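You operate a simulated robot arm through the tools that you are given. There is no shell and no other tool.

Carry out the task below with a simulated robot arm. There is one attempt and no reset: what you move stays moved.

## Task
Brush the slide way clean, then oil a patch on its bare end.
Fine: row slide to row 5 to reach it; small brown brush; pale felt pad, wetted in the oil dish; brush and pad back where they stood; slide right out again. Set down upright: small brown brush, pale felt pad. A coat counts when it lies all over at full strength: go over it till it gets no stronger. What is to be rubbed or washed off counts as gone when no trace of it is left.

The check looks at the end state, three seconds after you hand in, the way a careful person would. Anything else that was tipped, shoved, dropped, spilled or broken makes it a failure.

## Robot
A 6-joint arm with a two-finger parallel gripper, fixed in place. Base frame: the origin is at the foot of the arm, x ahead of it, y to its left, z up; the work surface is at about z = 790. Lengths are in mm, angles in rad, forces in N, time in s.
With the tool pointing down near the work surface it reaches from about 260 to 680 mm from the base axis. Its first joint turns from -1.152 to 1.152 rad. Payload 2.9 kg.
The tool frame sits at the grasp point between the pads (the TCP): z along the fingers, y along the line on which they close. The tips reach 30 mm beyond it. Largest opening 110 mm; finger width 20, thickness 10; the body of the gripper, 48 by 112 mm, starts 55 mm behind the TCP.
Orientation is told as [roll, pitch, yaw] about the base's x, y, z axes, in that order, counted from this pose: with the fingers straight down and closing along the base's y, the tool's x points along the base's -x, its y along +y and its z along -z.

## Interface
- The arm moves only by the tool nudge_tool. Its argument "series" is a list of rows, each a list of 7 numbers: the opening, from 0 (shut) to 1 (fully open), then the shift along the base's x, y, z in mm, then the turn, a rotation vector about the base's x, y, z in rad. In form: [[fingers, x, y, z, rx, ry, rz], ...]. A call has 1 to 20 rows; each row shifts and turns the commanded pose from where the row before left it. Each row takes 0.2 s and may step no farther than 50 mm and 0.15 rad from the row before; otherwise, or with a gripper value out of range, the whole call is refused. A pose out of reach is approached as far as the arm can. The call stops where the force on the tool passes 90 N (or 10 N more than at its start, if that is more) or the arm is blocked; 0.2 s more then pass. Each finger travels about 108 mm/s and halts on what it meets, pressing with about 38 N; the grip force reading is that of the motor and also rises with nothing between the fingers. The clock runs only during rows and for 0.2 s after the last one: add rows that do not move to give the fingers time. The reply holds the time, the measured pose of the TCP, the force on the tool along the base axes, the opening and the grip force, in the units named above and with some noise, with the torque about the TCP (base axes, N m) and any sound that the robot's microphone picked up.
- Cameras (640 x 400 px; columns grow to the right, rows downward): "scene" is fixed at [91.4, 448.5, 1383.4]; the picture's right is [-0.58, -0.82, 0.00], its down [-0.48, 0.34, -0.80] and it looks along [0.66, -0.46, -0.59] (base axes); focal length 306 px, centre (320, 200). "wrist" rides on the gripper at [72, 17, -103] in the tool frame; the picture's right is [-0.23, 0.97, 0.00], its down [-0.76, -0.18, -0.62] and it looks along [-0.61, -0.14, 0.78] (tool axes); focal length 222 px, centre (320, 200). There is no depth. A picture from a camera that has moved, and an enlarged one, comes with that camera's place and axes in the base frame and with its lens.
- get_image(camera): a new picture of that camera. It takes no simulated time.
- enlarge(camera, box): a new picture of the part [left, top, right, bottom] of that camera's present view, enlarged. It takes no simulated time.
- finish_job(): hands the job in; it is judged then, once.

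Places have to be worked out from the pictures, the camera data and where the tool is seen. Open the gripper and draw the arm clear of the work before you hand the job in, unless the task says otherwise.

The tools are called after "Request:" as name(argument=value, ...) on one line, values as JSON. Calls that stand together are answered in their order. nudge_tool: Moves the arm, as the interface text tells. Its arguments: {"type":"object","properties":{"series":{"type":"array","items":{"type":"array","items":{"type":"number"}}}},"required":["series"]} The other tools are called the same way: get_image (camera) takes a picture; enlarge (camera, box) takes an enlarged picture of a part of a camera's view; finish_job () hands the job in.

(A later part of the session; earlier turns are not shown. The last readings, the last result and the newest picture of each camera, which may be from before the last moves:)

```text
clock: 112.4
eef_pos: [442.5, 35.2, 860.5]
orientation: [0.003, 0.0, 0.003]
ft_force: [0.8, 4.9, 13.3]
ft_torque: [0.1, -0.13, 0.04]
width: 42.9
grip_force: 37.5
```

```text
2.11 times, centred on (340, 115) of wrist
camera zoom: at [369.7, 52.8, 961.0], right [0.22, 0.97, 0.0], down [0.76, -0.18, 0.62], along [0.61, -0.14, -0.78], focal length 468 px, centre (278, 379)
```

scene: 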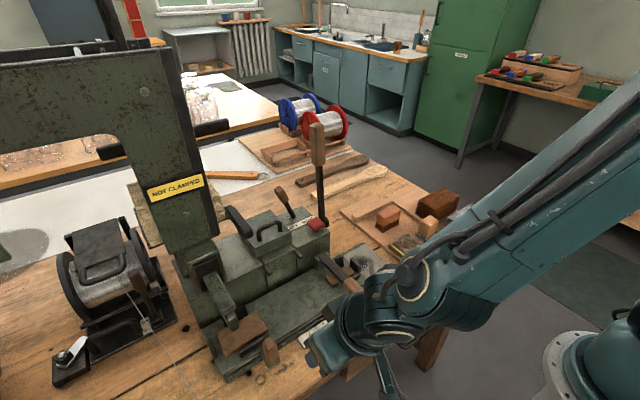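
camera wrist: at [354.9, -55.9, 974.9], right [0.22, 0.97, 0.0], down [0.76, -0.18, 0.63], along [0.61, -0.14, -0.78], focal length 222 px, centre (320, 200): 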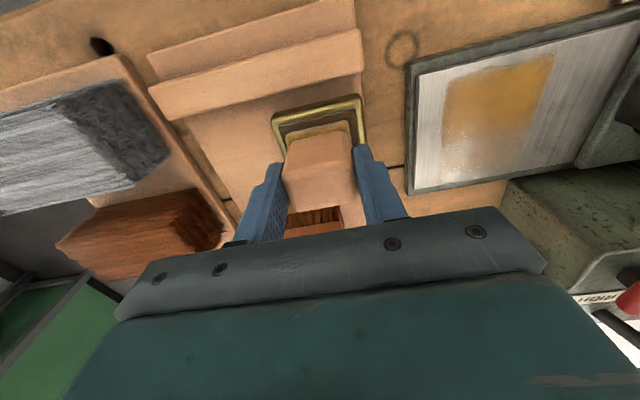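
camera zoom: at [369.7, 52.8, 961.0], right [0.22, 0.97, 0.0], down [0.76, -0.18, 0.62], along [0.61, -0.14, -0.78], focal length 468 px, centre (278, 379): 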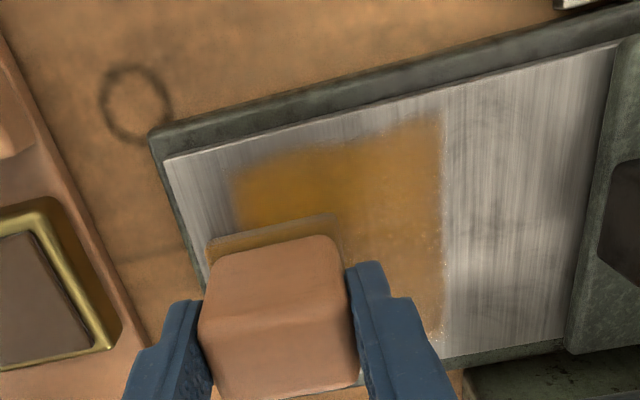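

The patch boundary is fixed at about y 26–94, x 408–492. Repeat re-wetting and strokes to bring everything to full strength.

Request:
nudge_tool(series=[[0.15, 0, 0, 10, 0, 0, 0], [0.15, 0, 0, 25, 0, 0, 0], [0.15, 0, 0, 10, 0, 0, 0], [0.15, -5, -36, 0, 0, 0, 0], [0.15, -5, -36, 0, 0, 0, 0], [0.15, -4, -36, 0, 0, 0, 0], [0.15, 0, 0, -15, 0, 0, 0], [0.15, 0, 0, -12, 0, 0, 0], [0.15, 0, 0, -4, 0, 0, 0], [0.15, 0, 0, -1.3, 0, 0, 0], [0.15, 0, 0, 0, 0, 0, 0], [0.15, 0, 0, 0, 0, 0, 0], [0.15, 0, 0, 0, 0, 0, 0], [0.15, 0, 0, 0, 0, 0, 0]])

Request:
nudge_tool(series=[[0.15, 0, 0, 0, 0, 0, 0], [0.15, 0, 0, 0, 0, 0, 0], [0.15, 0, 0, 10, 0, 0, 0], [0.15, 0, 0, 25, 0, 0, 0], [0.15, 16, 36, 0, 0, 0, 0], [0.15, 17, 36, 0, 0, 0, 0], [0.15, 17, 37, 0, 0, 0, 0], [0.15, 0, 0, -25, 0, 0, 0], [0.15, 0, 0, -16, 0, 0, 0], [0.15, 0, 0, -4, 0, 0, 0], [0.15, 0, 0, 0, 0, 0, 0]])

Request:
enlarge(camera="scene", box=[330, 220, 420, 290])

```text
clock: 115.4
eef_pos: [429.0, -72.2, 872.9]
orientation: [0.004, -0.004, 0.001]
ft_force: [-4.0, -2.0, 25.1]
ft_torque: [-0.19, 0.23, 0.01]
width: 43.6
grip_force: 37.7
```

```text
clock: 117.8
eef_pos: [479.1, 37.3, 863.3]
orientation: [0.003, 0.0, 0.003]
ft_force: [-0.3, -0.1, -0.1]
ft_torque: [-0.03, 0.02, 0.02]
width: 43.0
grip_force: 37.6
```

```text
5.71 times, centred on (375, 255) of scene
camera zoom: at [91.4, 448.5, 1383.4], right [-0.58, -0.82, 0.0], down [-0.48, 0.34, -0.8], along [0.66, -0.46, -0.59], focal length 1747 px, centre (6, -114)
```

zoom: 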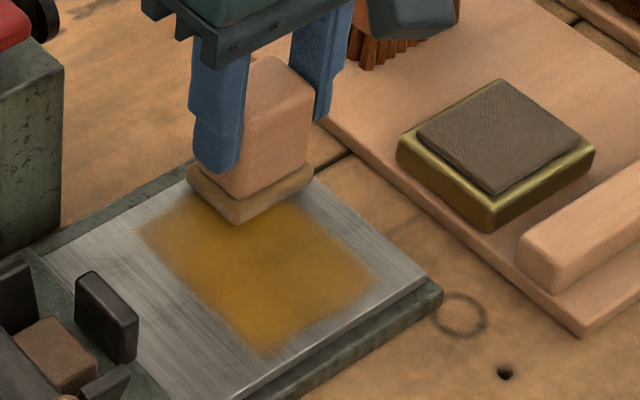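

Good. Lower to contact and stroke x≈480 then x≈461 again.

Request:
nudge_tool(series=[[0.15, 0, 0, -2, 0, 0, 0], [0.15, 0, 0, -1.2, 0, 0, 0], [0.15, 0, 0, 0, 0, 0, 0]])

```text
clock: 118.6
eef_pos: [479.0, 37.3, 860.3]
orientation: [0.002, -0.001, 0.003]
ft_force: [-2.0, -0.6, 6.3]
ft_torque: [-0.25, 0.05, -0.03]
width: 43.2
grip_force: 38.3
```

Request:
nudge_tool(series=[[0.15, 0, 8, -0.2, 0, 0, 0], [0.15, 0, 8, 0, 0, 0, 0], [0.15, 0, 8, 0, 0, 0, 0], [0.15, 0, 8, 0, 0, 0, 0], [0.15, 0, 8, 0, 0, 0, 0], [0.15, 0, 8, 0, 0, 0, 0], [0.15, 0, 4, 0, 0, 0, 0], [0.15, -10, 0, 0, 0, 0, 0], [0.15, -9, 0, 0, 0, 0, 0], [0.15, 0, -8, 0, 0, 0, 0], [0.15, 0, -8, 0, 0, 0, 0], [0.15, 0, -8, 0, 0, 0, 0], [0.15, 0, -8, 0, 0, 0, 0], [0.15, 0, -8, 0, 0, 0, 0], [0.15, 0, -8, 0, 0, 0, 0], [0.15, 0, -4, 0, 0, 0, 0], [0.15, 0, 0, 0, 0, 0, 0]])

Request:
nudge_tool(series=[[0.15, 0, 0, 10, 0, 0, 0], [0.15, 0, 0, 25, 0, 0, 0], [0.15, 0, 0, 10, 0, 0, 0], [0.15, -11, -37, 0, 0, 0, 0], [0.15, -11, -37, 0, 0, 0, 0], [0.15, -10, -37, 0, 0, 0, 0], [0.15, 0, 0, -15, 0, 0, 0], [0.15, 0, 0, -12, 0, 0, 0], [0.15, 0, 0, -4, 0, 0, 0], [0.15, 0, 0, -0.8, 0, 0, 0], [0.15, 0, 0, 0, 0, 0, 0], [0.15, 0, 0, 0, 0, 0, 0], [0.15, 0, 0, 0, 0, 0, 0], [0.15, 0, 0, 0, 0, 0, 0]])

Request:
enlarge(camera="scene", box=[330, 220, 420, 290])

Request:
enlarge(camera="wrist", box=[390, 30, 590, 200])

```text
clock: 122.2
eef_pos: [459.2, 37.1, 859.9]
orientation: [0.003, -0.003, 0.006]
ft_force: [0.1, 7.5, 17.6]
ft_torque: [0.14, -0.16, 0.06]
width: 42.8
grip_force: 38.5
```

```text
clock: 125.2
eef_pos: [426.9, -73.1, 873.3]
orientation: [0.005, -0.003, 0.004]
ft_force: [0.9, -1.0, 11.3]
ft_torque: [-0.22, -0.04, 0.0]
width: 43.0
grip_force: 37.8
```

```text
5.71 times, centred on (375, 255) of scene
camera zoom: at [91.3, 448.5, 1383.4], right [-0.58, -0.82, 0.0], down [-0.48, 0.34, -0.8], along [0.66, -0.46, -0.59], focal length 1747 px, centre (6, -114)
```

zoom: 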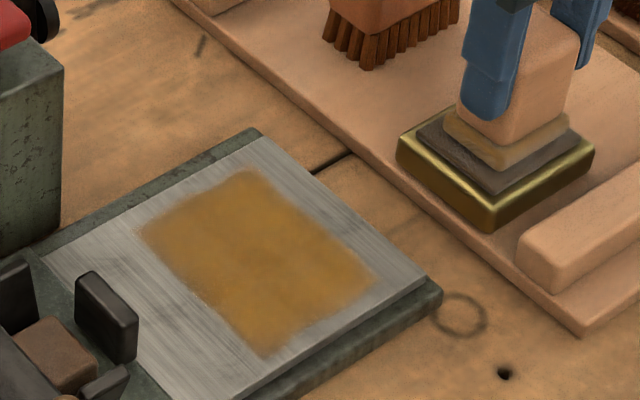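

```text
2.35 times, centred on (490, 115) of wrist
camera zoom: at [354.9, -57.1, 974.0], right [0.22, 0.97, 0.0], down [0.76, -0.18, 0.62], along [0.61, -0.14, -0.78], focal length 523 px, centre (-80, 400)
```

zoom: 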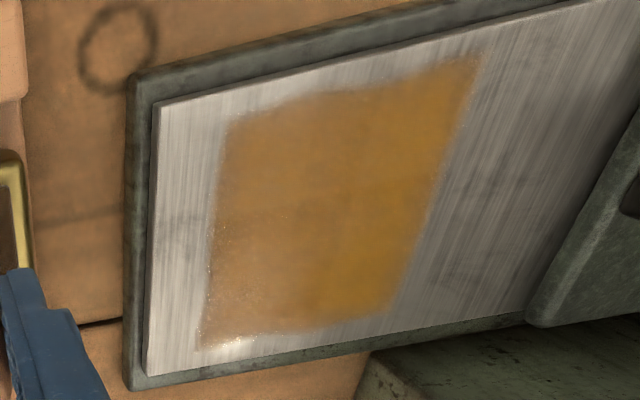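

Nearly uniform; the y≈26–40 side is still a bit lighter. Next strokes run along x at y≈40 and then y≈76.

Request:
nudge_tool(series=[[0.15, 0, 0, 10, 0, 0, 0], [0.15, 0, 0, 25, 0, 0, 0], [0.15, 18, 37, 0, 0, 0, 0], [0.15, 18, 37, 0, 0, 0, 0], [0.15, 18, 37, 0, 0, 0, 0], [0.15, 0, 0, -25, 0, 0, 0], [0.15, 0, 0, -16, 0, 0, 0], [0.15, 0, 0, -4, 0, 0, 0], [0.15, 0, 0, -2.2, 0, 0, 0], [0.15, 0, 0, 0, 0, 0, 0]])

```text
clock: 127.4
eef_pos: [481.6, 37.7, 860.3]
orientation: [0.003, 0.002, 0.002]
ft_force: [0.9, 0.2, -1.3]
ft_torque: [-0.03, -0.02, -0.02]
width: 42.8
grip_force: 38.1
```

Request:
nudge_tool(series=[[0.15, 0, 0, -1.1, 0, 0, 0], [0.15, 0, 0, 0, 0, 0, 0]])

```text
clock: 128.0
eef_pos: [482.3, 38.9, 859.8]
orientation: [0.004, -0.002, 0.001]
ft_force: [-1.0, 0.5, 6.0]
ft_torque: [-0.15, 0.03, -0.03]
width: 43.0
grip_force: 37.8
```

Request:
nudge_tool(series=[[0.15, 0, 0, -0.3, 0, 0, 0], [0.15, -8, 0, 0, 0, 0, 0], [0.15, -8, 0, 0, 0, 0, 0], [0.15, -8, 0, 0, 0, 0, 0], [0.15, -8, 0, 0, 0, 0, 0], [0.15, -8, 0, 0, 0, 0, 0], [0.15, -8, 0, 0, 0, 0, 0], [0.15, -8, 0, 0, 0, 0, 0], [0.15, 8, 0, 0, 0, 0, 0], [0.15, 8, 0, 0, 0, 0, 0], [0.15, 8, 0, 0, 0, 0, 0], [0.15, 8, 0, 0, 0, 0, 0], [0.15, 8, 0, 0, 0, 0, 0], [0.15, 8, 0, 0, 0, 0, 0], [0.15, 8, 0, 0, 0, 0, 0], [0.15, 0, 0, 0, 0, 0, 0]])

Request:
nudge_tool(series=[[0.15, 0, 0, 10, 0, 0, 0], [0.15, 0, 0, 25, 0, 0, 0], [0.15, 0, 0, 10, 0, 0, 0], [0.15, -18, -37, 0, 0, 0, 0], [0.15, -18, -37, 0, 0, 0, 0], [0.15, -17, -37, 0, 0, 0, 0], [0.15, 0, 0, -15, 0, 0, 0], [0.15, 0, 0, -12, 0, 0, 0], [0.15, 0, 0, -4, 0, 0, 0], [0.15, 0, 0, -0.5, 0, 0, 0], [0.15, 0, 0, 0, 0, 0, 0], [0.15, 0, 0, 0, 0, 0, 0], [0.15, 0, 0, 0, 0, 0, 0], [0.15, 0, 0, 0, 0, 0, 0]])

Request:
enlarge(camera="scene", box=[330, 220, 420, 290])

Request:
enlarge(camera="wrist", box=[390, 30, 590, 200])

```text
clock: 131.4
eef_pos: [482.7, 38.0, 858.7]
orientation: [0.003, 0.002, 0.003]
ft_force: [-1.4, -0.3, 5.3]
ft_torque: [-0.13, 0.11, -0.04]
width: 42.9
grip_force: 38.5
```

```text
clock: 134.4
eef_pos: [428.0, -74.1, 872.6]
orientation: [0.004, -0.003, 0.004]
ft_force: [-0.2, 0.3, -0.6]
ft_torque: [-0.03, 0.01, 0.04]
width: 43.1
grip_force: 38.7
```

```text
5.71 times, centred on (375, 255) of scene
camera zoom: at [91.4, 448.5, 1383.4], right [-0.58, -0.82, 0.0], down [-0.48, 0.34, -0.8], along [0.66, -0.46, -0.59], focal length 1747 px, centre (6, -114)
```

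zoom: 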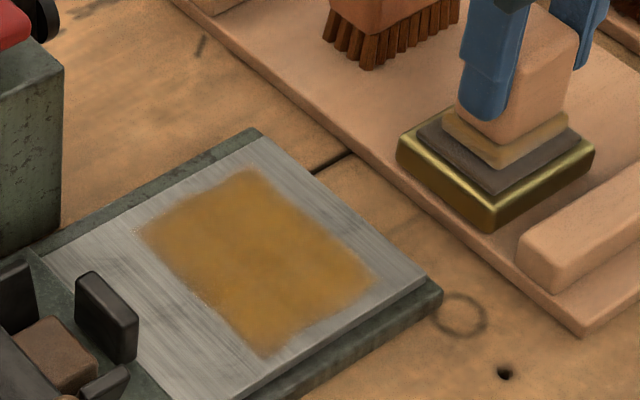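

```text
2.35 times, centred on (490, 115) of wrist
camera zoom: at [356.0, -56.8, 973.4], right [0.22, 0.97, 0.0], down [0.76, -0.18, 0.62], along [0.61, -0.14, -0.78], focal length 523 px, centre (-80, 400)
```

zoom: 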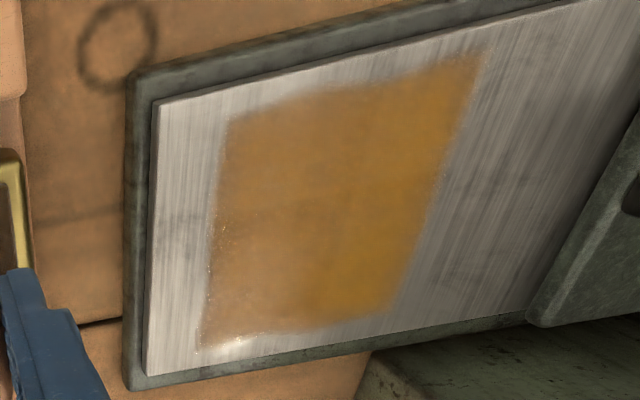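

From the scene view it's nearly even; the left sheen seems to be reflection. I'll wet again and do another complete pass to confirm it gets no stronger.

Request:
nudge_tool(series=[[0.15, 0, 0, -1, 0, 0, 0], [0.15, 0, 0, -0.6, 0, 0, 0], [0.15, 0, 0, 0, 0, 0, 0], [0.15, 0, 0, 0, 0, 0, 0], [0.15, 0, 0, 0, 0, 0, 0], [0.15, 0, 0, 0, 0, 0, 0]])

```text
clock: 135.8
eef_pos: [429.1, -73.9, 869.6]
orientation: [0.004, -0.003, 0.003]
ft_force: [-3.6, 2.4, 21.8]
ft_torque: [-0.07, 0.18, 0.0]
width: 42.9
grip_force: 37.9
```

Request:
nudge_tool(series=[[0.15, 0, 0, 10, 0, 0, 0], [0.15, 0, 0, 25, 0, 0, 0], [0.15, 0, 0, 5, 0, 0, 0], [0.15, 18, 38, 0, 0, 0, 0], [0.15, 18, 38, 0, 0, 0, 0], [0.15, 17, 38, 0, 0, 0, 0], [0.15, 0, 0, -25, 0, 0, 0], [0.15, 0, 0, -16, 0, 0, 0], [0.15, 0, 0, -8, 0, 0, 0], [0.15, 0, 0, -2.5, 0, 0, 0], [0.15, 0, 0, 0, 0, 0, 0]])

```text
clock: 138.2
eef_pos: [482.2, 40.0, 859.4]
orientation: [0.003, -0.001, 0.003]
ft_force: [0.4, 0.8, -0.8]
ft_torque: [-0.02, -0.02, -0.03]
width: 43.1
grip_force: 38.0
```

The pad is near the surface; step down to contact.

Request:
nudge_tool(series=[[0.15, 0, 0, -1.2, 0, 0, 0], [0.15, 0, 0, 0, 0, 0, 0]])

```text
clock: 138.8
eef_pos: [481.5, 40.2, 858.4]
orientation: [0.003, -0.001, 0.003]
ft_force: [0.1, 0.2, 1.7]
ft_torque: [-0.07, 0.0, -0.02]
width: 42.9
grip_force: 37.9
```

Request:
nudge_tool(series=[[0.15, 0, 0, -0.6, 0, 0, 0], [0.15, -8, 0, 0, 0, 0, 0], [0.15, -8, 0, 0, 0, 0, 0], [0.15, -8, 0, 0, 0, 0, 0], [0.15, -8, 0, 0, 0, 0, 0], [0.15, -8, 0, 0, 0, 0, 0], [0.15, -8, 0, 0, 0, 0, 0], [0.15, -9, 0, 0, 0, 0, 0], [0.15, 0, 10, 0, 0, 0, 0], [0.15, 0, 10, 0, 0, 0, 0], [0.15, 0, 10, 0, 0, 0, 0], [0.15, 0, 8, 0, 0, 0, 0], [0.15, 8, 0, 0, 0, 0, 0], [0.15, 8, 0, 0, 0, 0, 0], [0.15, 8, 0, 0, 0, 0, 0], [0.15, 8, 0, 0, 0, 0, 0], [0.15, 8, 0, 0, 0, 0, 0], [0.15, 8, 0, 0, 0, 0, 0], [0.15, 9, 0, 0, 0, 0, 0], [0.15, 0, 0, 0, 0, 0, 0]])

Request:
nudge_tool(series=[[0.15, 0, 0, 10, 0, 0, 0], [0.15, 0, 0, 25, 0, 0, 0], [0.15, 0, 0, 10, 0, 0, 0], [0.15, -14, -38, 0, 0, 0, 0], [0.15, -14, -38, 0, 0, 0, 0], [0.15, -13, -38, 0, 0, 0, 0], [0.15, -12, -37, 0, 0, 0, 0], [0.15, 0, 0, 0, 0, 0, 0]])

Request:
enlarge(camera="scene", box=[330, 220, 420, 290])

Request:
enlarge(camera="wrist", box=[390, 50, 590, 220])

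```text
clock: 143.0
eef_pos: [482.4, 79.0, 856.1]
orientation: [0.003, -0.002, 0.002]
ft_force: [-2.2, -0.5, 5.9]
ft_torque: [-0.08, 0.05, -0.03]
width: 43.0
grip_force: 38.0
```

```text
clock: 144.8
eef_pos: [427.5, -73.4, 900.8]
orientation: [0.004, -0.002, 0.002]
ft_force: [-0.9, 1.2, -0.9]
ft_torque: [-0.03, -0.02, -0.01]
width: 43.4
grip_force: 37.3
```

```text
5.71 times, centred on (375, 255) of scene
camera zoom: at [91.4, 448.4, 1383.4], right [-0.58, -0.82, 0.0], down [-0.48, 0.34, -0.8], along [0.66, -0.46, -0.59], focal length 1747 px, centre (6, -114)
```

zoom: 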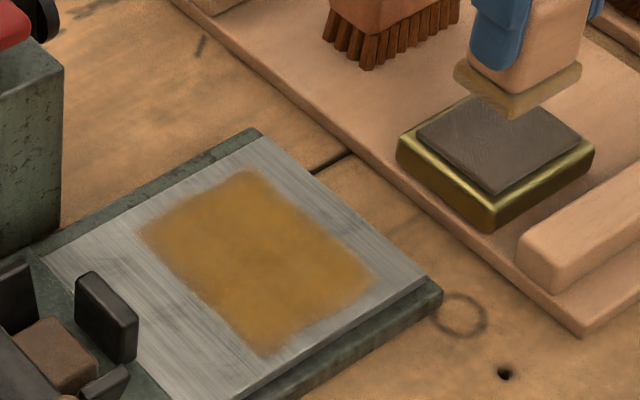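

```text
2.35 times, centred on (490, 135) of wrist
camera zoom: at [355.3, -56.6, 1003.8], right [0.22, 0.97, 0.0], down [0.76, -0.18, 0.62], along [0.61, -0.14, -0.78], focal length 523 px, centre (-80, 353)
```

zoom: 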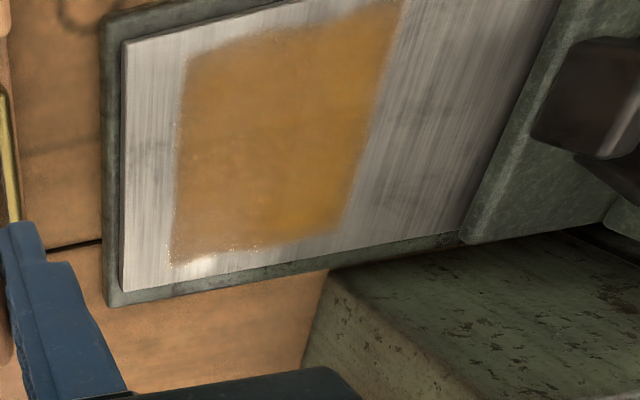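

Let me zoom the scene view more tightly on the patch to check evenness.

Request:
enlarge(camera="scene", box=[345, 243, 395, 285])

Request:
enlarge(camera="wrist", box=[430, 40, 530, 180])

```text
9.52 times, centred on (370, 264) of scene
camera zoom: at [91.4, 448.4, 1383.4], right [-0.58, -0.82, 0.0], down [-0.48, 0.34, -0.8], along [0.66, -0.46, -0.59], focal length 2912 px, centre (-156, -410)
```

zoom: 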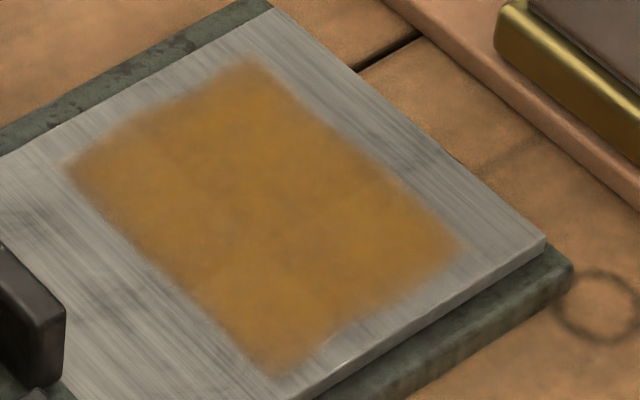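

```text
2.86 times, centred on (480, 110) of wrist
camera zoom: at [355.3, -56.6, 1003.8], right [0.22, 0.97, 0.0], down [0.76, -0.18, 0.62], along [0.61, -0.14, -0.78], focal length 635 px, centre (-137, 457)
```

zoom: 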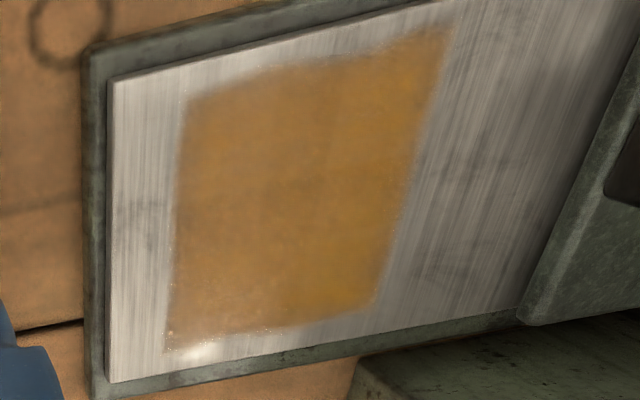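

Mostly even with slight variation; a few more wet passes to be sure. Dip again.

Request:
nudge_tool(series=[[0.15, 1, 0, -15, 0, 0, 0], [0.15, 0, 0, -12, 0, 0, 0], [0.15, 0, 0, -4, 0, 0, 0], [0.15, 0, 0, 0, 0, 0, 0]])

```text
clock: 145.8
eef_pos: [430.3, -73.7, 871.5]
orientation: [0.005, -0.002, 0.005]
ft_force: [-0.1, -0.8, -0.8]
ft_torque: [0.0, 0.02, 0.0]
width: 43.1
grip_force: 37.6
```

Request:
nudge_tool(series=[[0.15, 0, 0, -1.5, 0, 0, 0], [0.15, 0, 0, -0.8, 0, 0, 0], [0.15, 0, 0, 0, 0, 0, 0], [0.15, 0, 0, 0, 0, 0, 0], [0.15, 0, 0, 0, 0, 0, 0], [0.15, 0, 0, 0, 0, 0, 0], [0.15, 0, 0, 0, 0, 0, 0]])

```text
clock: 147.4
eef_pos: [429.7, -71.4, 870.9]
orientation: [0.005, -0.006, 0.004]
ft_force: [-3.2, -0.4, 30.4]
ft_torque: [-0.11, 0.09, 0.01]
width: 42.7
grip_force: 38.4
```

Wet. Go to lane x≈445 and lower.

Request:
nudge_tool(series=[[0.15, 0, 0, 10, 0, 0, 0], [0.15, 0, 0, 25, 0, 0, 0], [0.15, 5, 36, 3, 0, 0, 0], [0.15, 5, 36, 0, 0, 0, 0], [0.15, 6, 36, 0, 0, 0, 0], [0.15, 0, 0, -25, 0, 0, 0], [0.15, 0, 0, -16, 0, 0, 0], [0.15, 0, 0, -8, 0, 0, 0], [0.15, 0, 0, -1, 0, 0, 0], [0.15, 0, 0, 0, 0, 0, 0]])

```text
clock: 149.6
eef_pos: [445.1, 36.4, 857.6]
orientation: [0.002, -0.003, 0.004]
ft_force: [-0.3, -0.7, -0.7]
ft_torque: [-0.04, 0.01, -0.01]
width: 43.3
grip_force: 37.4
```

Request:
nudge_tool(series=[[0.15, 0, 0, -1.2, 0, 0, 0], [0.15, 0, 0, 0, 0, 0, 0]])

```text
clock: 150.2
eef_pos: [444.9, 34.8, 855.6]
orientation: [0.005, -0.001, 0.004]
ft_force: [-2.6, 0.4, 10.5]
ft_torque: [-0.2, 0.04, -0.05]
width: 43.0
grip_force: 37.7
```

Contact 10 N. Stroke lane x≈445 forward, then x≈464 back.

Request:
nudge_tool(series=[[0.15, 0, 8, 0, 0, 0, 0], [0.15, 0, 8, 0, 0, 0, 0], [0.15, 0, 8, 0, 0, 0, 0], [0.15, 0, 8, 0, 0, 0, 0], [0.15, 0, 8, 0, 0, 0, 0], [0.15, 0, 8, 0, 0, 0, 0], [0.15, 0, 4, 0, 0, 0, 0], [0.15, 10, 0, 0, 0, 0, 0], [0.15, 9, 0, 0, 0, 0, 0], [0.15, 0, -8, 0, 0, 0, 0], [0.15, 0, -8, 0, 0, 0, 0], [0.15, 0, -8, 0, 0, 0, 0], [0.15, 0, -8, 0, 0, 0, 0], [0.15, 0, -8, 0, 0, 0, 0], [0.15, 0, -8, 0, 0, 0, 0], [0.15, 0, -4, 0, 0, 0, 0], [0.15, 0, 0, 0, 0, 0, 0]])

Request:
enlarge(camera="scene", box=[330, 220, 420, 290])

```text
clock: 153.8
eef_pos: [464.4, 36.6, 855.6]
orientation: [0.005, -0.001, 0.004]
ft_force: [0.3, 5.7, 13.5]
ft_torque: [0.09, -0.16, 0.08]
width: 43.3
grip_force: 38.1
```

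```text
5.71 times, centred on (375, 255) of scene
camera zoom: at [91.2, 448.6, 1383.4], right [-0.58, -0.82, 0.0], down [-0.48, 0.34, -0.8], along [0.66, -0.47, -0.59], focal length 1747 px, centre (6, -114)
```

zoom: 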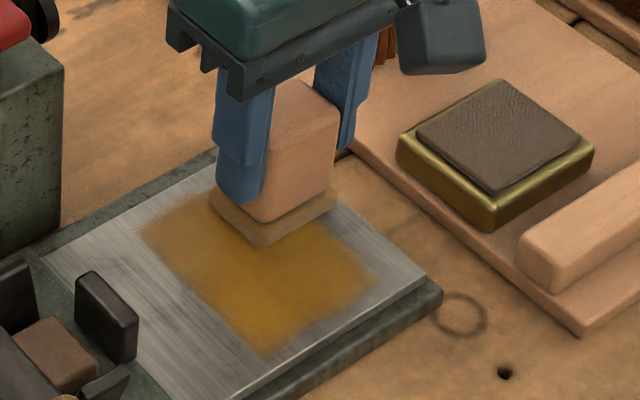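

Move away to the dish position (same view as before) for a like-for-like comparison.

Request:
nudge_tool(series=[[0.15, 0, 0, 10, 0, 0, 0], [0.15, 0, 0, 25, 0, 0, 0], [0.15, 0, 0, 10, 0, 0, 0], [0.15, -12, -37, 0, 0, 0, 0], [0.15, -12, -37, 0, 0, 0, 0], [0.15, -12, -36, 0, 0, 0, 0], [0.15, 0, 0, 0, 0, 0, 0]])

Request:
enlarge(camera="scene", box=[345, 243, 395, 285])

Request:
enlarge(camera="wrist", box=[430, 40, 530, 180])

```text
clock: 155.4
eef_pos: [428.9, -74.9, 901.8]
orientation: [0.002, -0.001, 0.003]
ft_force: [-0.2, -0.1, -1.4]
ft_torque: [0.0, 0.0, -0.01]
width: 43.0
grip_force: 37.4
```

```text
9.52 times, centred on (370, 264) of scene
camera zoom: at [91.4, 448.5, 1383.4], right [-0.58, -0.82, 0.0], down [-0.48, 0.34, -0.8], along [0.66, -0.46, -0.59], focal length 2912 px, centre (-156, -410)
```

zoom: 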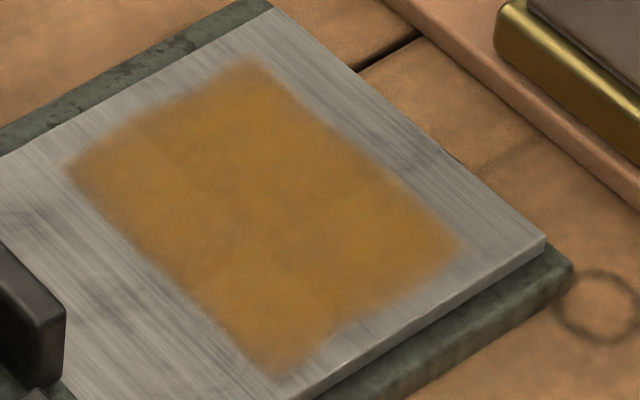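

```text
2.86 times, centred on (480, 110) of wrist
camera zoom: at [355.9, -58.3, 1002.2], right [0.22, 0.97, 0.0], down [0.76, -0.18, 0.62], along [0.61, -0.14, -0.78], focal length 635 px, centre (-137, 457)
```

zoom: 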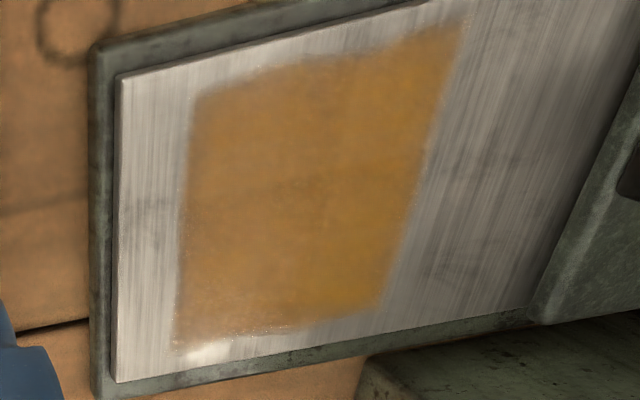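

It did get slightly stronger, so continue: wet again and go over the outer lanes (x≈482).

Request:
nudge_tool(series=[[0.15, 0, 1, -15, 0, 0, 0], [0.15, 0, 0, -12, 0, 0, 0], [0.15, 0, 0, -4, 0, 0, 0], [0.15, 0, 0, -2, 0, 0, 0], [0.15, 0, 0, 0, 0, 0, 0]])

```text
clock: 156.6
eef_pos: [428.5, -74.0, 869.0]
orientation: [0.005, -0.003, 0.006]
ft_force: [-8.5, 1.7, 29.1]
ft_torque: [-0.13, 0.28, -0.02]
width: 42.9
grip_force: 38.4
```

Request:
nudge_tool(series=[[0.15, 0, 0, 0.5, 0, 0, 0], [0.15, 0, 0, 0, 0, 0, 0], [0.15, 0, 0, 0, 0, 0, 0], [0.15, 0, 0, 0, 0, 0, 0], [0.15, 0, 0, 10, 0, 0, 0], [0.15, 0, 0, 25, 0, 0, 0], [0.15, 18, 37, 0, 0, 0, 0], [0.15, 18, 37, 0, 0, 0, 0], [0.15, 18, 37, 0, 0, 0, 0], [0.15, 0, 0, -25, 0, 0, 0], [0.15, 0, 0, -16, 0, 0, 0], [0.15, 0, 0, -6, 0, 0, 0], [0.15, 0, 0, 0, 0, 0, 0]])

```text
clock: 159.4
eef_pos: [483.7, 37.3, 856.7]
orientation: [0.003, -0.003, 0.004]
ft_force: [1.0, -0.1, -0.3]
ft_torque: [0.02, -0.01, -0.01]
width: 43.1
grip_force: 38.7
```

Request:
nudge_tool(series=[[0.15, 0, 0, -1.3, 0, 0, 0], [0.15, 0, 0, 0, 0, 0, 0]])

```text
clock: 160.0
eef_pos: [482.7, 37.2, 856.0]
orientation: [0.003, -0.001, 0.003]
ft_force: [-3.3, 0.6, 9.6]
ft_torque: [-0.21, 0.1, -0.07]
width: 43.4
grip_force: 38.2
```

Contact. Stroke the x≈482 lane forward and back.

Request:
nudge_tool(series=[[0.15, 0, 8, 0, 0, 0, 0], [0.15, 0, 8, 0, 0, 0, 0], [0.15, 0, 8, 0, 0, 0, 0], [0.15, 0, 8, 0, 0, 0, 0], [0.15, 0, 8, 0, 0, 0, 0], [0.15, 0, 8, 0, 0, 0, 0], [0.15, -6, 2, 0, 0, 0, 0], [0.15, 0, -8, 0, 0, 0, 0], [0.15, 0, -8, 0, 0, 0, 0], [0.15, 0, -8, 0, 0, 0, 0], [0.15, 0, -8, 0, 0, 0, 0], [0.15, 0, -8, 0, 0, 0, 0], [0.15, 0, -8, 0, 0, 0, 0], [0.15, 0, -3, 0, 0, 0, 0], [0.15, 0, 0, 0, 0, 0, 0]])

Request:
nudge_tool(series=[[0.15, 0, 0, 10, 0, 0, 0], [0.15, 0, 0, 25, 0, 0, 0], [0.15, 0, 0, 10, 0, 0, 0], [0.15, -16, -37, 0, 0, 0, 0], [0.15, -16, -37, 0, 0, 0, 0], [0.15, -16, -36, 0, 0, 0, 0], [0.15, 0, 0, -15, 0, 0, 0], [0.15, 0, 0, -12, 0, 0, 0], [0.15, 0, 0, -4, 0, 0, 0], [0.15, 0, 0, 0, 0, 0, 0]])

```text
clock: 163.2
eef_pos: [476.3, 36.9, 855.8]
orientation: [0.003, -0.001, 0.003]
ft_force: [-0.1, 6.6, 16.1]
ft_torque: [0.07, -0.18, 0.06]
width: 42.8
grip_force: 38.1
```

```text
clock: 165.4
eef_pos: [429.2, -73.7, 870.0]
orientation: [0.003, -0.002, 0.003]
ft_force: [-1.1, -0.9, 1.0]
ft_torque: [-0.07, -0.04, -0.04]
width: 43.0
grip_force: 37.9
```

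Request:
nudge_tool(series=[[0.15, 0, 0, -1, 0, 0, 0], [0.15, 0, 0, 0, 0, 0, 0], [0.15, 0, 0, 0, 0, 0, 0], [0.15, 0, 0, 0, 0, 0, 0], [0.15, 0, 0, 0, 0, 0, 0]])

Request:
enlarge(camera="scene", box=[345, 243, 395, 285])

Request:
enlarge(camera="wrist", box=[430, 20, 560, 200])

```text
clock: 166.6
eef_pos: [429.6, -73.2, 869.0]
orientation: [0.005, -0.004, 0.004]
ft_force: [-4.2, -0.9, 24.9]
ft_torque: [-0.21, 0.13, -0.03]
width: 43.1
grip_force: 37.9
```

```text
9.52 times, centred on (370, 264) of scene
camera zoom: at [91.0, 448.5, 1383.4], right [-0.58, -0.82, 0.0], down [-0.48, 0.34, -0.8], along [0.66, -0.46, -0.59], focal length 2912 px, centre (-156, -410)
```

zoom: 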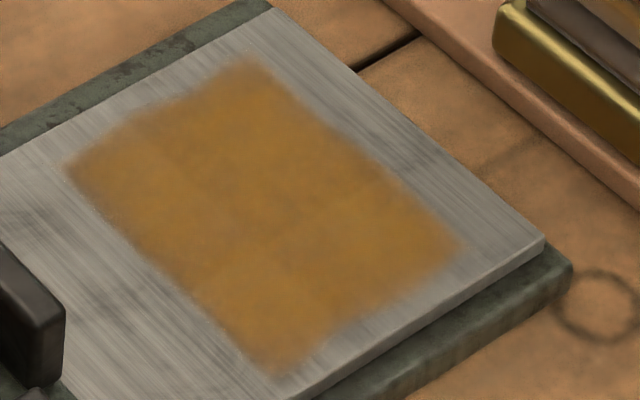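

```text
2.22 times, centred on (495, 110) of wrist
camera zoom: at [356.0, -57.2, 969.6], right [0.22, 0.97, 0.0], down [0.76, -0.18, 0.62], along [0.61, -0.14, -0.78], focal length 494 px, centre (-69, 400)
```

zoom: 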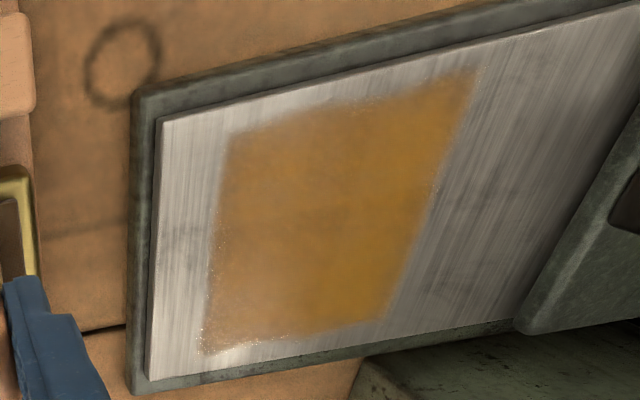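

Wet again. One more round over x≈440 and x≈424.

Request:
nudge_tool(series=[[0.15, 0, 0, 10, 0, 0, 0], [0.15, 0, 0, 25, 0, 0, 0], [0.15, 4, 37, 0, 0, 0, 0], [0.15, 4, 37, 0, 0, 0, 0], [0.15, 3, 37, 0, 0, 0, 0], [0.15, 0, 0, -25, 0, 0, 0], [0.15, 0, 0, -16, 0, 0, 0], [0.15, 0, 0, -5, 0, 0, 0], [0.15, 0, 0, -1.8, 0, 0, 0], [0.15, 0, 0, 0, 0, 0, 0]])

```text
clock: 168.8
eef_pos: [440.4, 37.7, 854.4]
orientation: [0.004, -0.002, 0.002]
ft_force: [-1.4, 0.4, 8.3]
ft_torque: [-0.22, -0.01, -0.04]
width: 43.2
grip_force: 38.1
```

Request:
nudge_tool(series=[[0.15, 0, 8, 0, 0, 0, 0], [0.15, 0, 8, 0, 0, 0, 0], [0.15, 0, 8, 0, 0, 0, 0], [0.15, 0, 8, 0, 0, 0, 0], [0.15, 0, 8, 0, 0, 0, 0], [0.15, 0, 8, 0, 0, 0, 0], [0.15, -8, 2, 0, 0, 0, 0], [0.15, -8, 0, 0, 0, 0, 0], [0.15, 0, -8, 0, 0, 0, 0], [0.15, 0, -8, 0, 0, 0, 0], [0.15, 0, -8, 0, 0, 0, 0], [0.15, 0, -8, 0, 0, 0, 0], [0.15, 0, -8, 0, 0, 0, 0], [0.15, 0, -8, 0, 0, 0, 0], [0.15, 0, -3, 0, 0, 0, 0], [0.15, 0, 0, 0, 0, 0, 0]])

Request:
nudge_tool(series=[[0.15, 0, 0, 10, 0, 0, 0], [0.15, 0, 0, 25, 0, 0, 0], [0.15, 0, 0, 10, 0, 0, 0], [0.15, 1, -37, 0, 0, 0, 0], [0.15, 1, -37, 0, 0, 0, 0], [0.15, 2, -36, 0, 0, 0, 0], [0.15, 0, 0, -15, 0, 0, 0], [0.15, 0, 0, -12, 0, 0, 0], [0.15, 0, 0, -4, 0, 0, 0], [0.15, 0, 0, -1, 0, 0, 0], [0.15, 0, 0, 0, 0, 0, 0], [0.15, 0, 0, 0, 0, 0, 0]])

Request:
enlarge(camera="scene", box=[345, 243, 395, 285])

Request:
enlarge(camera="wrist", box=[430, 20, 560, 200])

```text
clock: 172.2
eef_pos: [424.7, 35.7, 855.8]
orientation: [0.003, -0.003, 0.004]
ft_force: [0.0, 2.9, 8.7]
ft_torque: [-0.03, -0.07, 0.01]
width: 43.3
grip_force: 38.0
```

```text
clock: 174.8
eef_pos: [428.2, -73.0, 868.3]
orientation: [0.004, -0.004, 0.002]
ft_force: [-3.4, -1.4, 17.3]
ft_torque: [-0.19, 0.11, -0.01]
width: 42.9
grip_force: 38.3
```

```text
9.52 times, centred on (370, 264) of scene
camera zoom: at [91.1, 448.5, 1383.4], right [-0.58, -0.82, 0.0], down [-0.48, 0.34, -0.8], along [0.66, -0.46, -0.59], focal length 2912 px, centre (-156, -410)
```

zoom: 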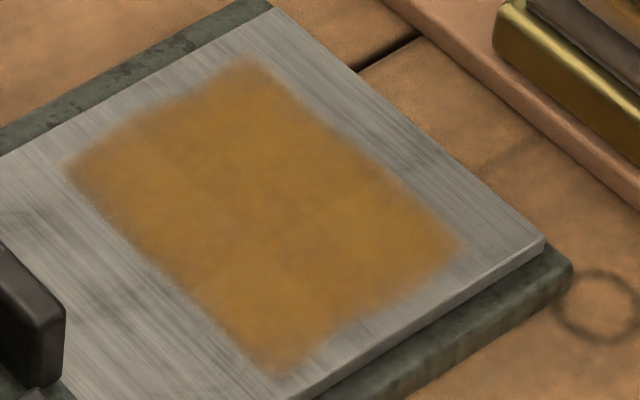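

```text
2.22 times, centred on (495, 110) of wrist
camera zoom: at [355.0, -57.2, 969.6], right [0.22, 0.97, 0.0], down [0.76, -0.18, 0.62], along [0.61, -0.14, -0.78], focal length 494 px, centre (-69, 400)
```

zoom: 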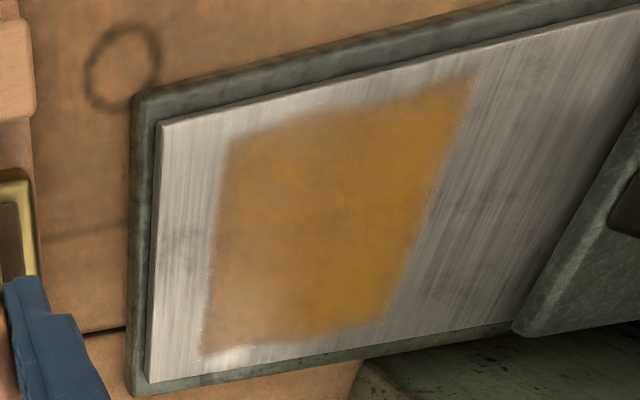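

Very even now. Since the pad is wet, one last confirming pass along x at y≈45 and y≈75.

Request:
nudge_tool(series=[[0.15, 0, 0, 0, 0, 0, 0], [0.15, 0, 0, 0, 0, 0, 0], [0.15, 0, 0, 10, 0, 0, 0], [0.15, 0, 0, 25, 0, 0, 0], [0.15, 18, 39, 0, 0, 0, 0], [0.15, 18, 39, 0, 0, 0, 0], [0.15, 18, 39, 0, 0, 0, 0], [0.15, 0, 0, -25, 0, 0, 0], [0.15, 0, 0, -16, 0, 0, 0], [0.15, 0, 0, -5, 0, 0, 0], [0.15, 0, 0, -1, 0, 0, 0], [0.15, 0, 0, 0, 0, 0, 0]])

```text
clock: 177.4
eef_pos: [481.6, 44.2, 856.0]
orientation: [0.004, -0.001, 0.003]
ft_force: [-0.3, 0.3, -1.0]
ft_torque: [-0.01, 0.01, -0.05]
width: 43.1
grip_force: 38.1
```

Request:
nudge_tool(series=[[0.15, 0, 0, -1.4, 0, 0, 0], [0.15, 0, 0, 0, 0, 0, 0]])

```text
clock: 178.0
eef_pos: [481.7, 42.9, 855.5]
orientation: [0.003, -0.002, 0.002]
ft_force: [-2.4, 0.9, 7.6]
ft_torque: [-0.18, 0.09, -0.05]
width: 42.9
grip_force: 38.6
```

Request:
nudge_tool(series=[[0.15, -9, 0, -0.2, 0, 0, 0], [0.15, -9, 0, 0, 0, 0, 0], [0.15, -9, 0, 0, 0, 0, 0], [0.15, -9, 0, 0, 0, 0, 0], [0.15, -9, 0, 0, 0, 0, 0], [0.15, -9, 0, 0, 0, 0, 0], [0.15, -4, 0, 0, 0, 0, 0], [0.15, 0, 10, 0, 0, 0, 0], [0.15, 0, 10, 0, 0, 0, 0], [0.15, 0, 10, 0, 0, 0, 0], [0.15, 9, 0, 0, 0, 0, 0], [0.15, 9, 0, 0, 0, 0, 0], [0.15, 9, 0, 0, 0, 0, 0], [0.15, 9, 0, 0, 0, 0, 0], [0.15, 9, 0, 0, 0, 0, 0], [0.15, 9, 0, 0, 0, 0, 0], [0.15, 4, 0, 0, 0, 0, 0], [0.15, 0, 0, 0, 0, 0, 0]])

Request:
nudge_tool(series=[[0.15, 0, 0, 10, 0, 0, 0], [0.15, 0, 0, 25, 0, 0, 0], [0.15, 0, 0, 15, 0, 0, 0], [0.15, -14, -38, 0, 0, 0, 0], [0.15, -14, -38, 0, 0, 0, 0], [0.15, -13, -38, 0, 0, 0, 0], [0.15, -12, -37, 0, 0, 0, 0], [0.15, 0, -40, 0, 0, 0, 0], [0.15, 0, -35, 0, 0, 0, 0], [0.15, 0, 0, 0, 0, 0, 0]])

Request:
enlarge(camera="scene", box=[345, 243, 395, 285])

Request:
get_image(camera="wrist")

Request:
enlarge(camera="scene", box=[370, 165, 490, 265])

```text
clock: 181.8
eef_pos: [482.8, 73.3, 855.3]
orientation: [0.006, -0.003, 0.003]
ft_force: [-7.1, -0.4, 24.2]
ft_torque: [-0.13, 0.25, 0.02]
width: 43.0
grip_force: 38.0
```

```text
clock: 184.0
eef_pos: [428.2, -152.6, 904.6]
orientation: [0.004, -0.001, 0.003]
ft_force: [0.2, 0.2, -0.4]
ft_torque: [0.0, -0.01, 0.02]
width: 43.2
grip_force: 38.0
```

```text
9.52 times, centred on (370, 264) of scene
camera zoom: at [91.4, 448.4, 1383.4], right [-0.58, -0.82, 0.0], down [-0.48, 0.34, -0.8], along [0.66, -0.46, -0.59], focal length 2912 px, centre (-156, -410)
```

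zoom: 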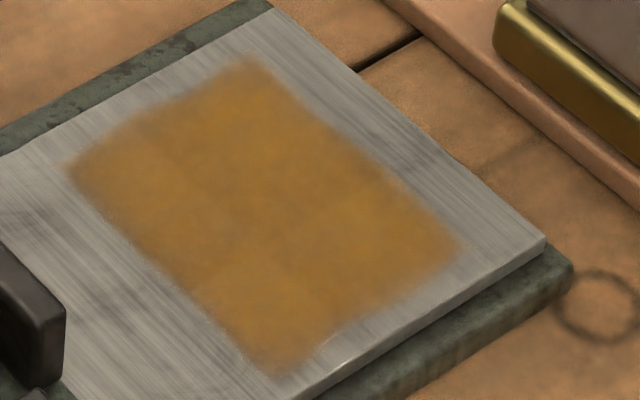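

```text
taken
camera wrist: at [355.9, -137.0, 1005.3], right [0.22, 0.97, 0.0], down [0.76, -0.18, 0.62], along [0.61, -0.14, -0.78], focal length 222 px, centre (320, 200)
```

wrist: 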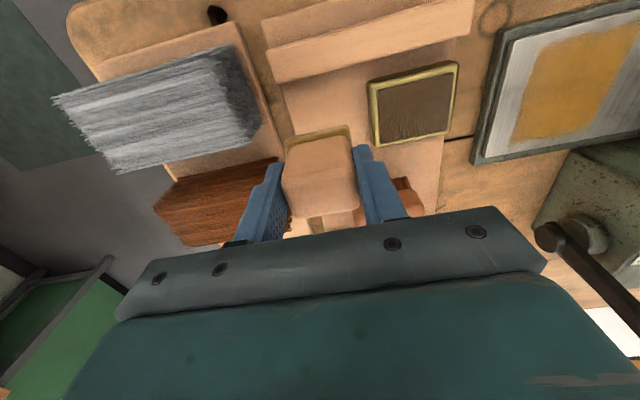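

```text
4.00 times, centred on (430, 215) of scene
camera zoom: at [91.4, 448.4, 1383.4], right [-0.58, -0.82, 0.0], down [-0.48, 0.34, -0.8], along [0.66, -0.46, -0.59], focal length 1223 px, centre (-120, 140)
```

zoom: 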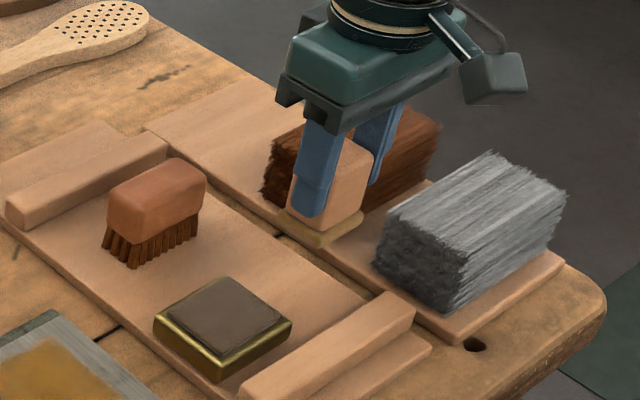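

Compare the patch from this angle too before setting the pad down.

Request:
enlarge(camera="wrist", box=[460, 0, 640, 170])

```text
2.35 times, centred on (550, 85) of wrist
camera zoom: at [355.9, -137.0, 1005.3], right [0.22, 0.97, 0.0], down [0.76, -0.18, 0.62], along [0.61, -0.14, -0.78], focal length 523 px, centre (-221, 471)
```

zoom: 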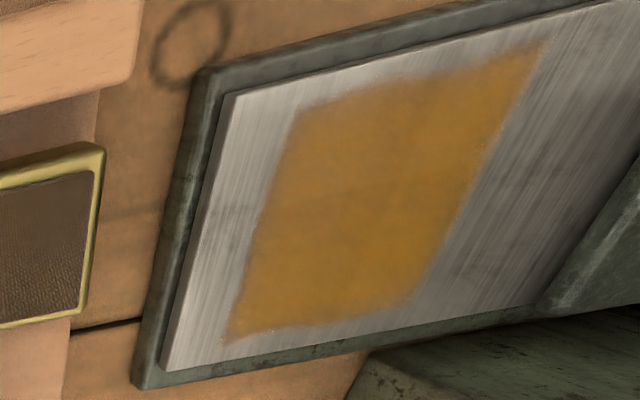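

The coat is even all over the patch and no longer changes. Now set the pad down at its original spot: align to (430.7, −153.5) and descend.

Request:
nudge_tool(series=[[0.15, 2.3, -0.9, -20, 0, 0, 0], [0.15, 0, 0, -20, 0, 0, 0], [0.15, 0, 0, -10, 0, 0, 0], [0.15, 0, 0, -3, 0, 0, 0], [0.15, 0, 0, 0, 0, 0, 0]])

Request:
enlarge(camera="scene", box=[390, 195, 470, 265])

```text
clock: 185.2
eef_pos: [431.9, -153.6, 851.3]
orientation: [0.003, -0.003, 0.002]
ft_force: [0.3, -0.8, -0.1]
ft_torque: [0.02, 0.03, 0.0]
width: 43.3
grip_force: 37.8
```

```text
5.71 times, centred on (430, 230) of scene
camera zoom: at [91.4, 448.5, 1383.4], right [-0.58, -0.82, 0.0], down [-0.48, 0.34, -0.8], along [0.66, -0.46, -0.59], focal length 1747 px, centre (-309, 29)
```

zoom: 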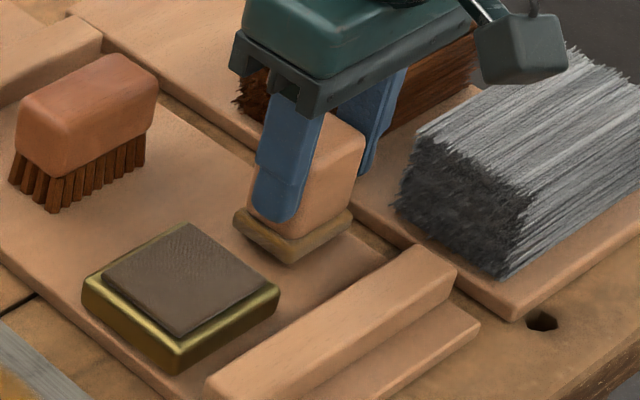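

Just above the tray. Lower in 1 mm steps to touch.

Request:
nudge_tool(series=[[0.15, -0.8, 0, -2, 0, 0, 0], [0.15, 0, 0, -1.5, 0, 0, 0], [0.15, 0, 0, 0, 0, 0, 0]])

```text
clock: 186.0
eef_pos: [428.7, -152.9, 847.2]
orientation: [0.003, -0.002, 0.004]
ft_force: [1.6, 0.0, 0.5]
ft_torque: [-0.03, -0.01, 0.01]
width: 43.2
grip_force: 37.8
```

Request:
nudge_tool(series=[[0.15, 1, -0.3, -1, 0, 0, 0], [0.15, 0, 0, 0, 0, 0, 0]])

```text
clock: 186.6
eef_pos: [430.4, -152.7, 847.6]
orientation: [0.001, -0.002, 0.002]
ft_force: [0.1, 0.9, -1.1]
ft_torque: [0.0, -0.02, 0.01]
width: 43.1
grip_force: 38.4
```

Still no load; another millimetre.

Request:
nudge_tool(series=[[0.15, 0, -0.4, -1, 0, 0, 0], [0.15, 0, 0, 0, 0, 0, 0]])

```text
clock: 187.2
eef_pos: [431.0, -154.5, 845.7]
orientation: [0.003, -0.002, 0.002]
ft_force: [-1.5, 3.1, 7.5]
ft_torque: [-0.05, 0.04, 0.0]
width: 43.0
grip_force: 37.6
```

Touching at 7.5 N. Ease slightly, open, and rise.

Request:
nudge_tool(series=[[0.15, 0, 0, 0.3, 0, 0, 0], [0.3, 0, 0, 0, 0, 0, 0], [0.42, 0, 0, 0, 0, 0, 0], [0.5, 0, 0, 0, 0, 0, 0], [0.56, 0, 0, 0, 0, 0, 0], [0.56, 0, 0, 0, 0, 0, 0], [0.56, 0, 0, 20, 0, 0, 0], [0.56, 0, 0, 35, 0, 0, 0], [0.56, 0, 0, 40, 0, 0, 0], [0.56, -20, 0, 30, 0, 0, 0], [0.56, -40, 10, 20, 0, 0, 0], [0.56, 0, 0, 0, 0, 0, 0]])

Request:
enlarge(camera="scene", box=[340, 185, 480, 285])

Request:
get_image(camera="wrist")

Request:
enlarge(camera="wrist", box=[230, 80, 430, 210])

```text
clock: 189.8
eef_pos: [369.8, -143.9, 991.3]
orientation: [0.004, -0.003, 0.003]
ft_force: [-0.4, 0.5, 0.2]
ft_torque: [-0.01, -0.03, 0.02]
width: 61.5
grip_force: 0.1
```

```text
4.00 times, centred on (410, 235) of scene
camera zoom: at [91.4, 448.5, 1383.4], right [-0.58, -0.82, 0.0], down [-0.48, 0.34, -0.8], along [0.66, -0.46, -0.59], focal length 1223 px, centre (-40, 60)
```

zoom: 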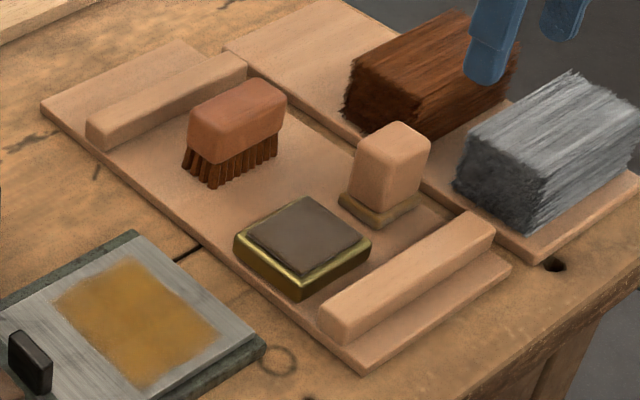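

```text
taken
camera wrist: at [297.2, -127.8, 1092.7], right [0.22, 0.97, 0.0], down [0.76, -0.18, 0.62], along [0.61, -0.14, -0.78], focal length 222 px, centre (320, 200)
```

wrist: 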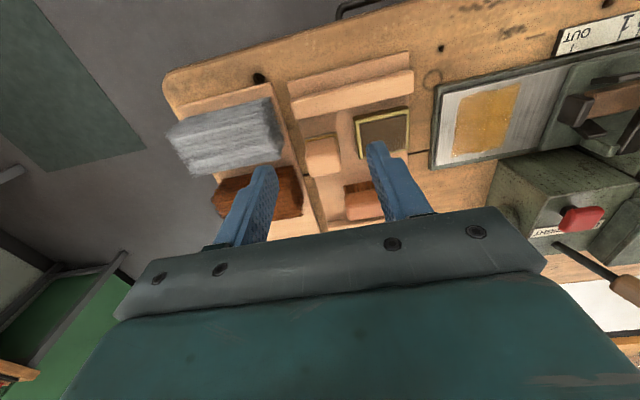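

```text
3.08 times, centred on (330, 145) of wrist
camera zoom: at [297.2, -127.8, 1092.7], right [0.22, 0.97, 0.0], down [0.76, -0.18, 0.62], along [0.61, -0.14, -0.78], focal length 684 px, centre (289, 369)
```

zoom: 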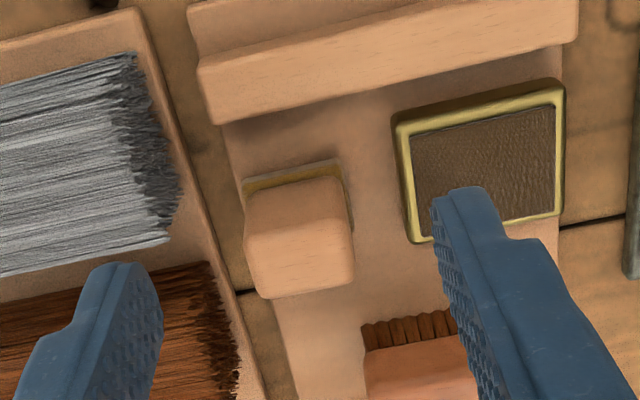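

Pad and brush stand upright in place, dish undisturbed. Now return to the slide knob: travel high and tilt the tool to −0.4 rad as before.

Request:
nudge_tool(series=[[0.6, -10, 47, 0, 0, 0, 0], [0.6, -10, 47, 0, 0, 0, 0], [0.6, -10, 47, 0, 0, 0, 0], [0.6, -10, 47, 0, 0, 0, 0], [0.6, -10, 47, 0, 0, 0, 0], [0.6, -10, 47, 0, 0, 0, 0], [0.6, -10, 47, -5, 0, 0, 0], [0.6, -10, 47, -10, 0, 0, 0], [0.6, 0, 47, -10, 0, 0, 0], [0.6, 0, 45, -10, 0, -0.1, 0], [0.6, 0, 35, -10, 0, -0.15, 0], [0.6, 0, 30, -5, 0, -0.15, 0], [0.6, 0, 0, 0, 0, 0, 0]])

Request:
get_image(camera="wrist")

Request:
get_image(camera="scene")

```text
clock: 192.6
eef_pos: [295.1, 386.6, 940.8]
orientation: [0.005, -0.398, 0.004]
ft_force: [-0.2, 0.9, -0.5]
ft_torque: [-0.03, 0.01, -0.04]
width: 65.8
grip_force: 0.0
out of reach, approached as far as the arm can: row 12
```

```text
taken
camera wrist: at [187.9, 403.4, 1006.3], right [0.2, 0.97, 0.09], down [0.46, -0.18, 0.87], along [0.86, -0.14, -0.48], focal length 222 px, centre (320, 200)
```

wrist: 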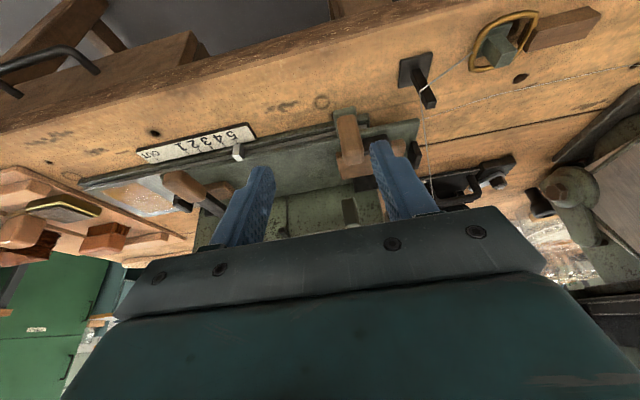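

```text
taken
```

scene: 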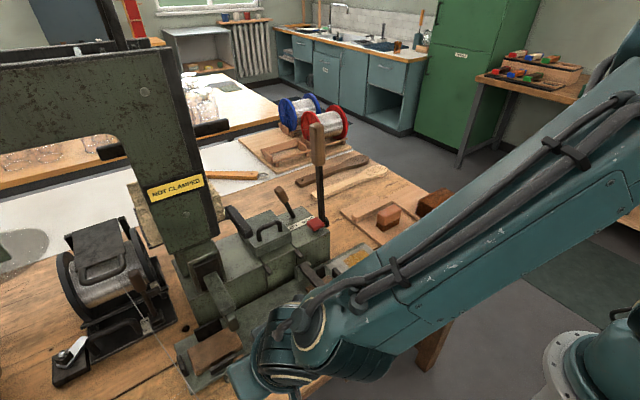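

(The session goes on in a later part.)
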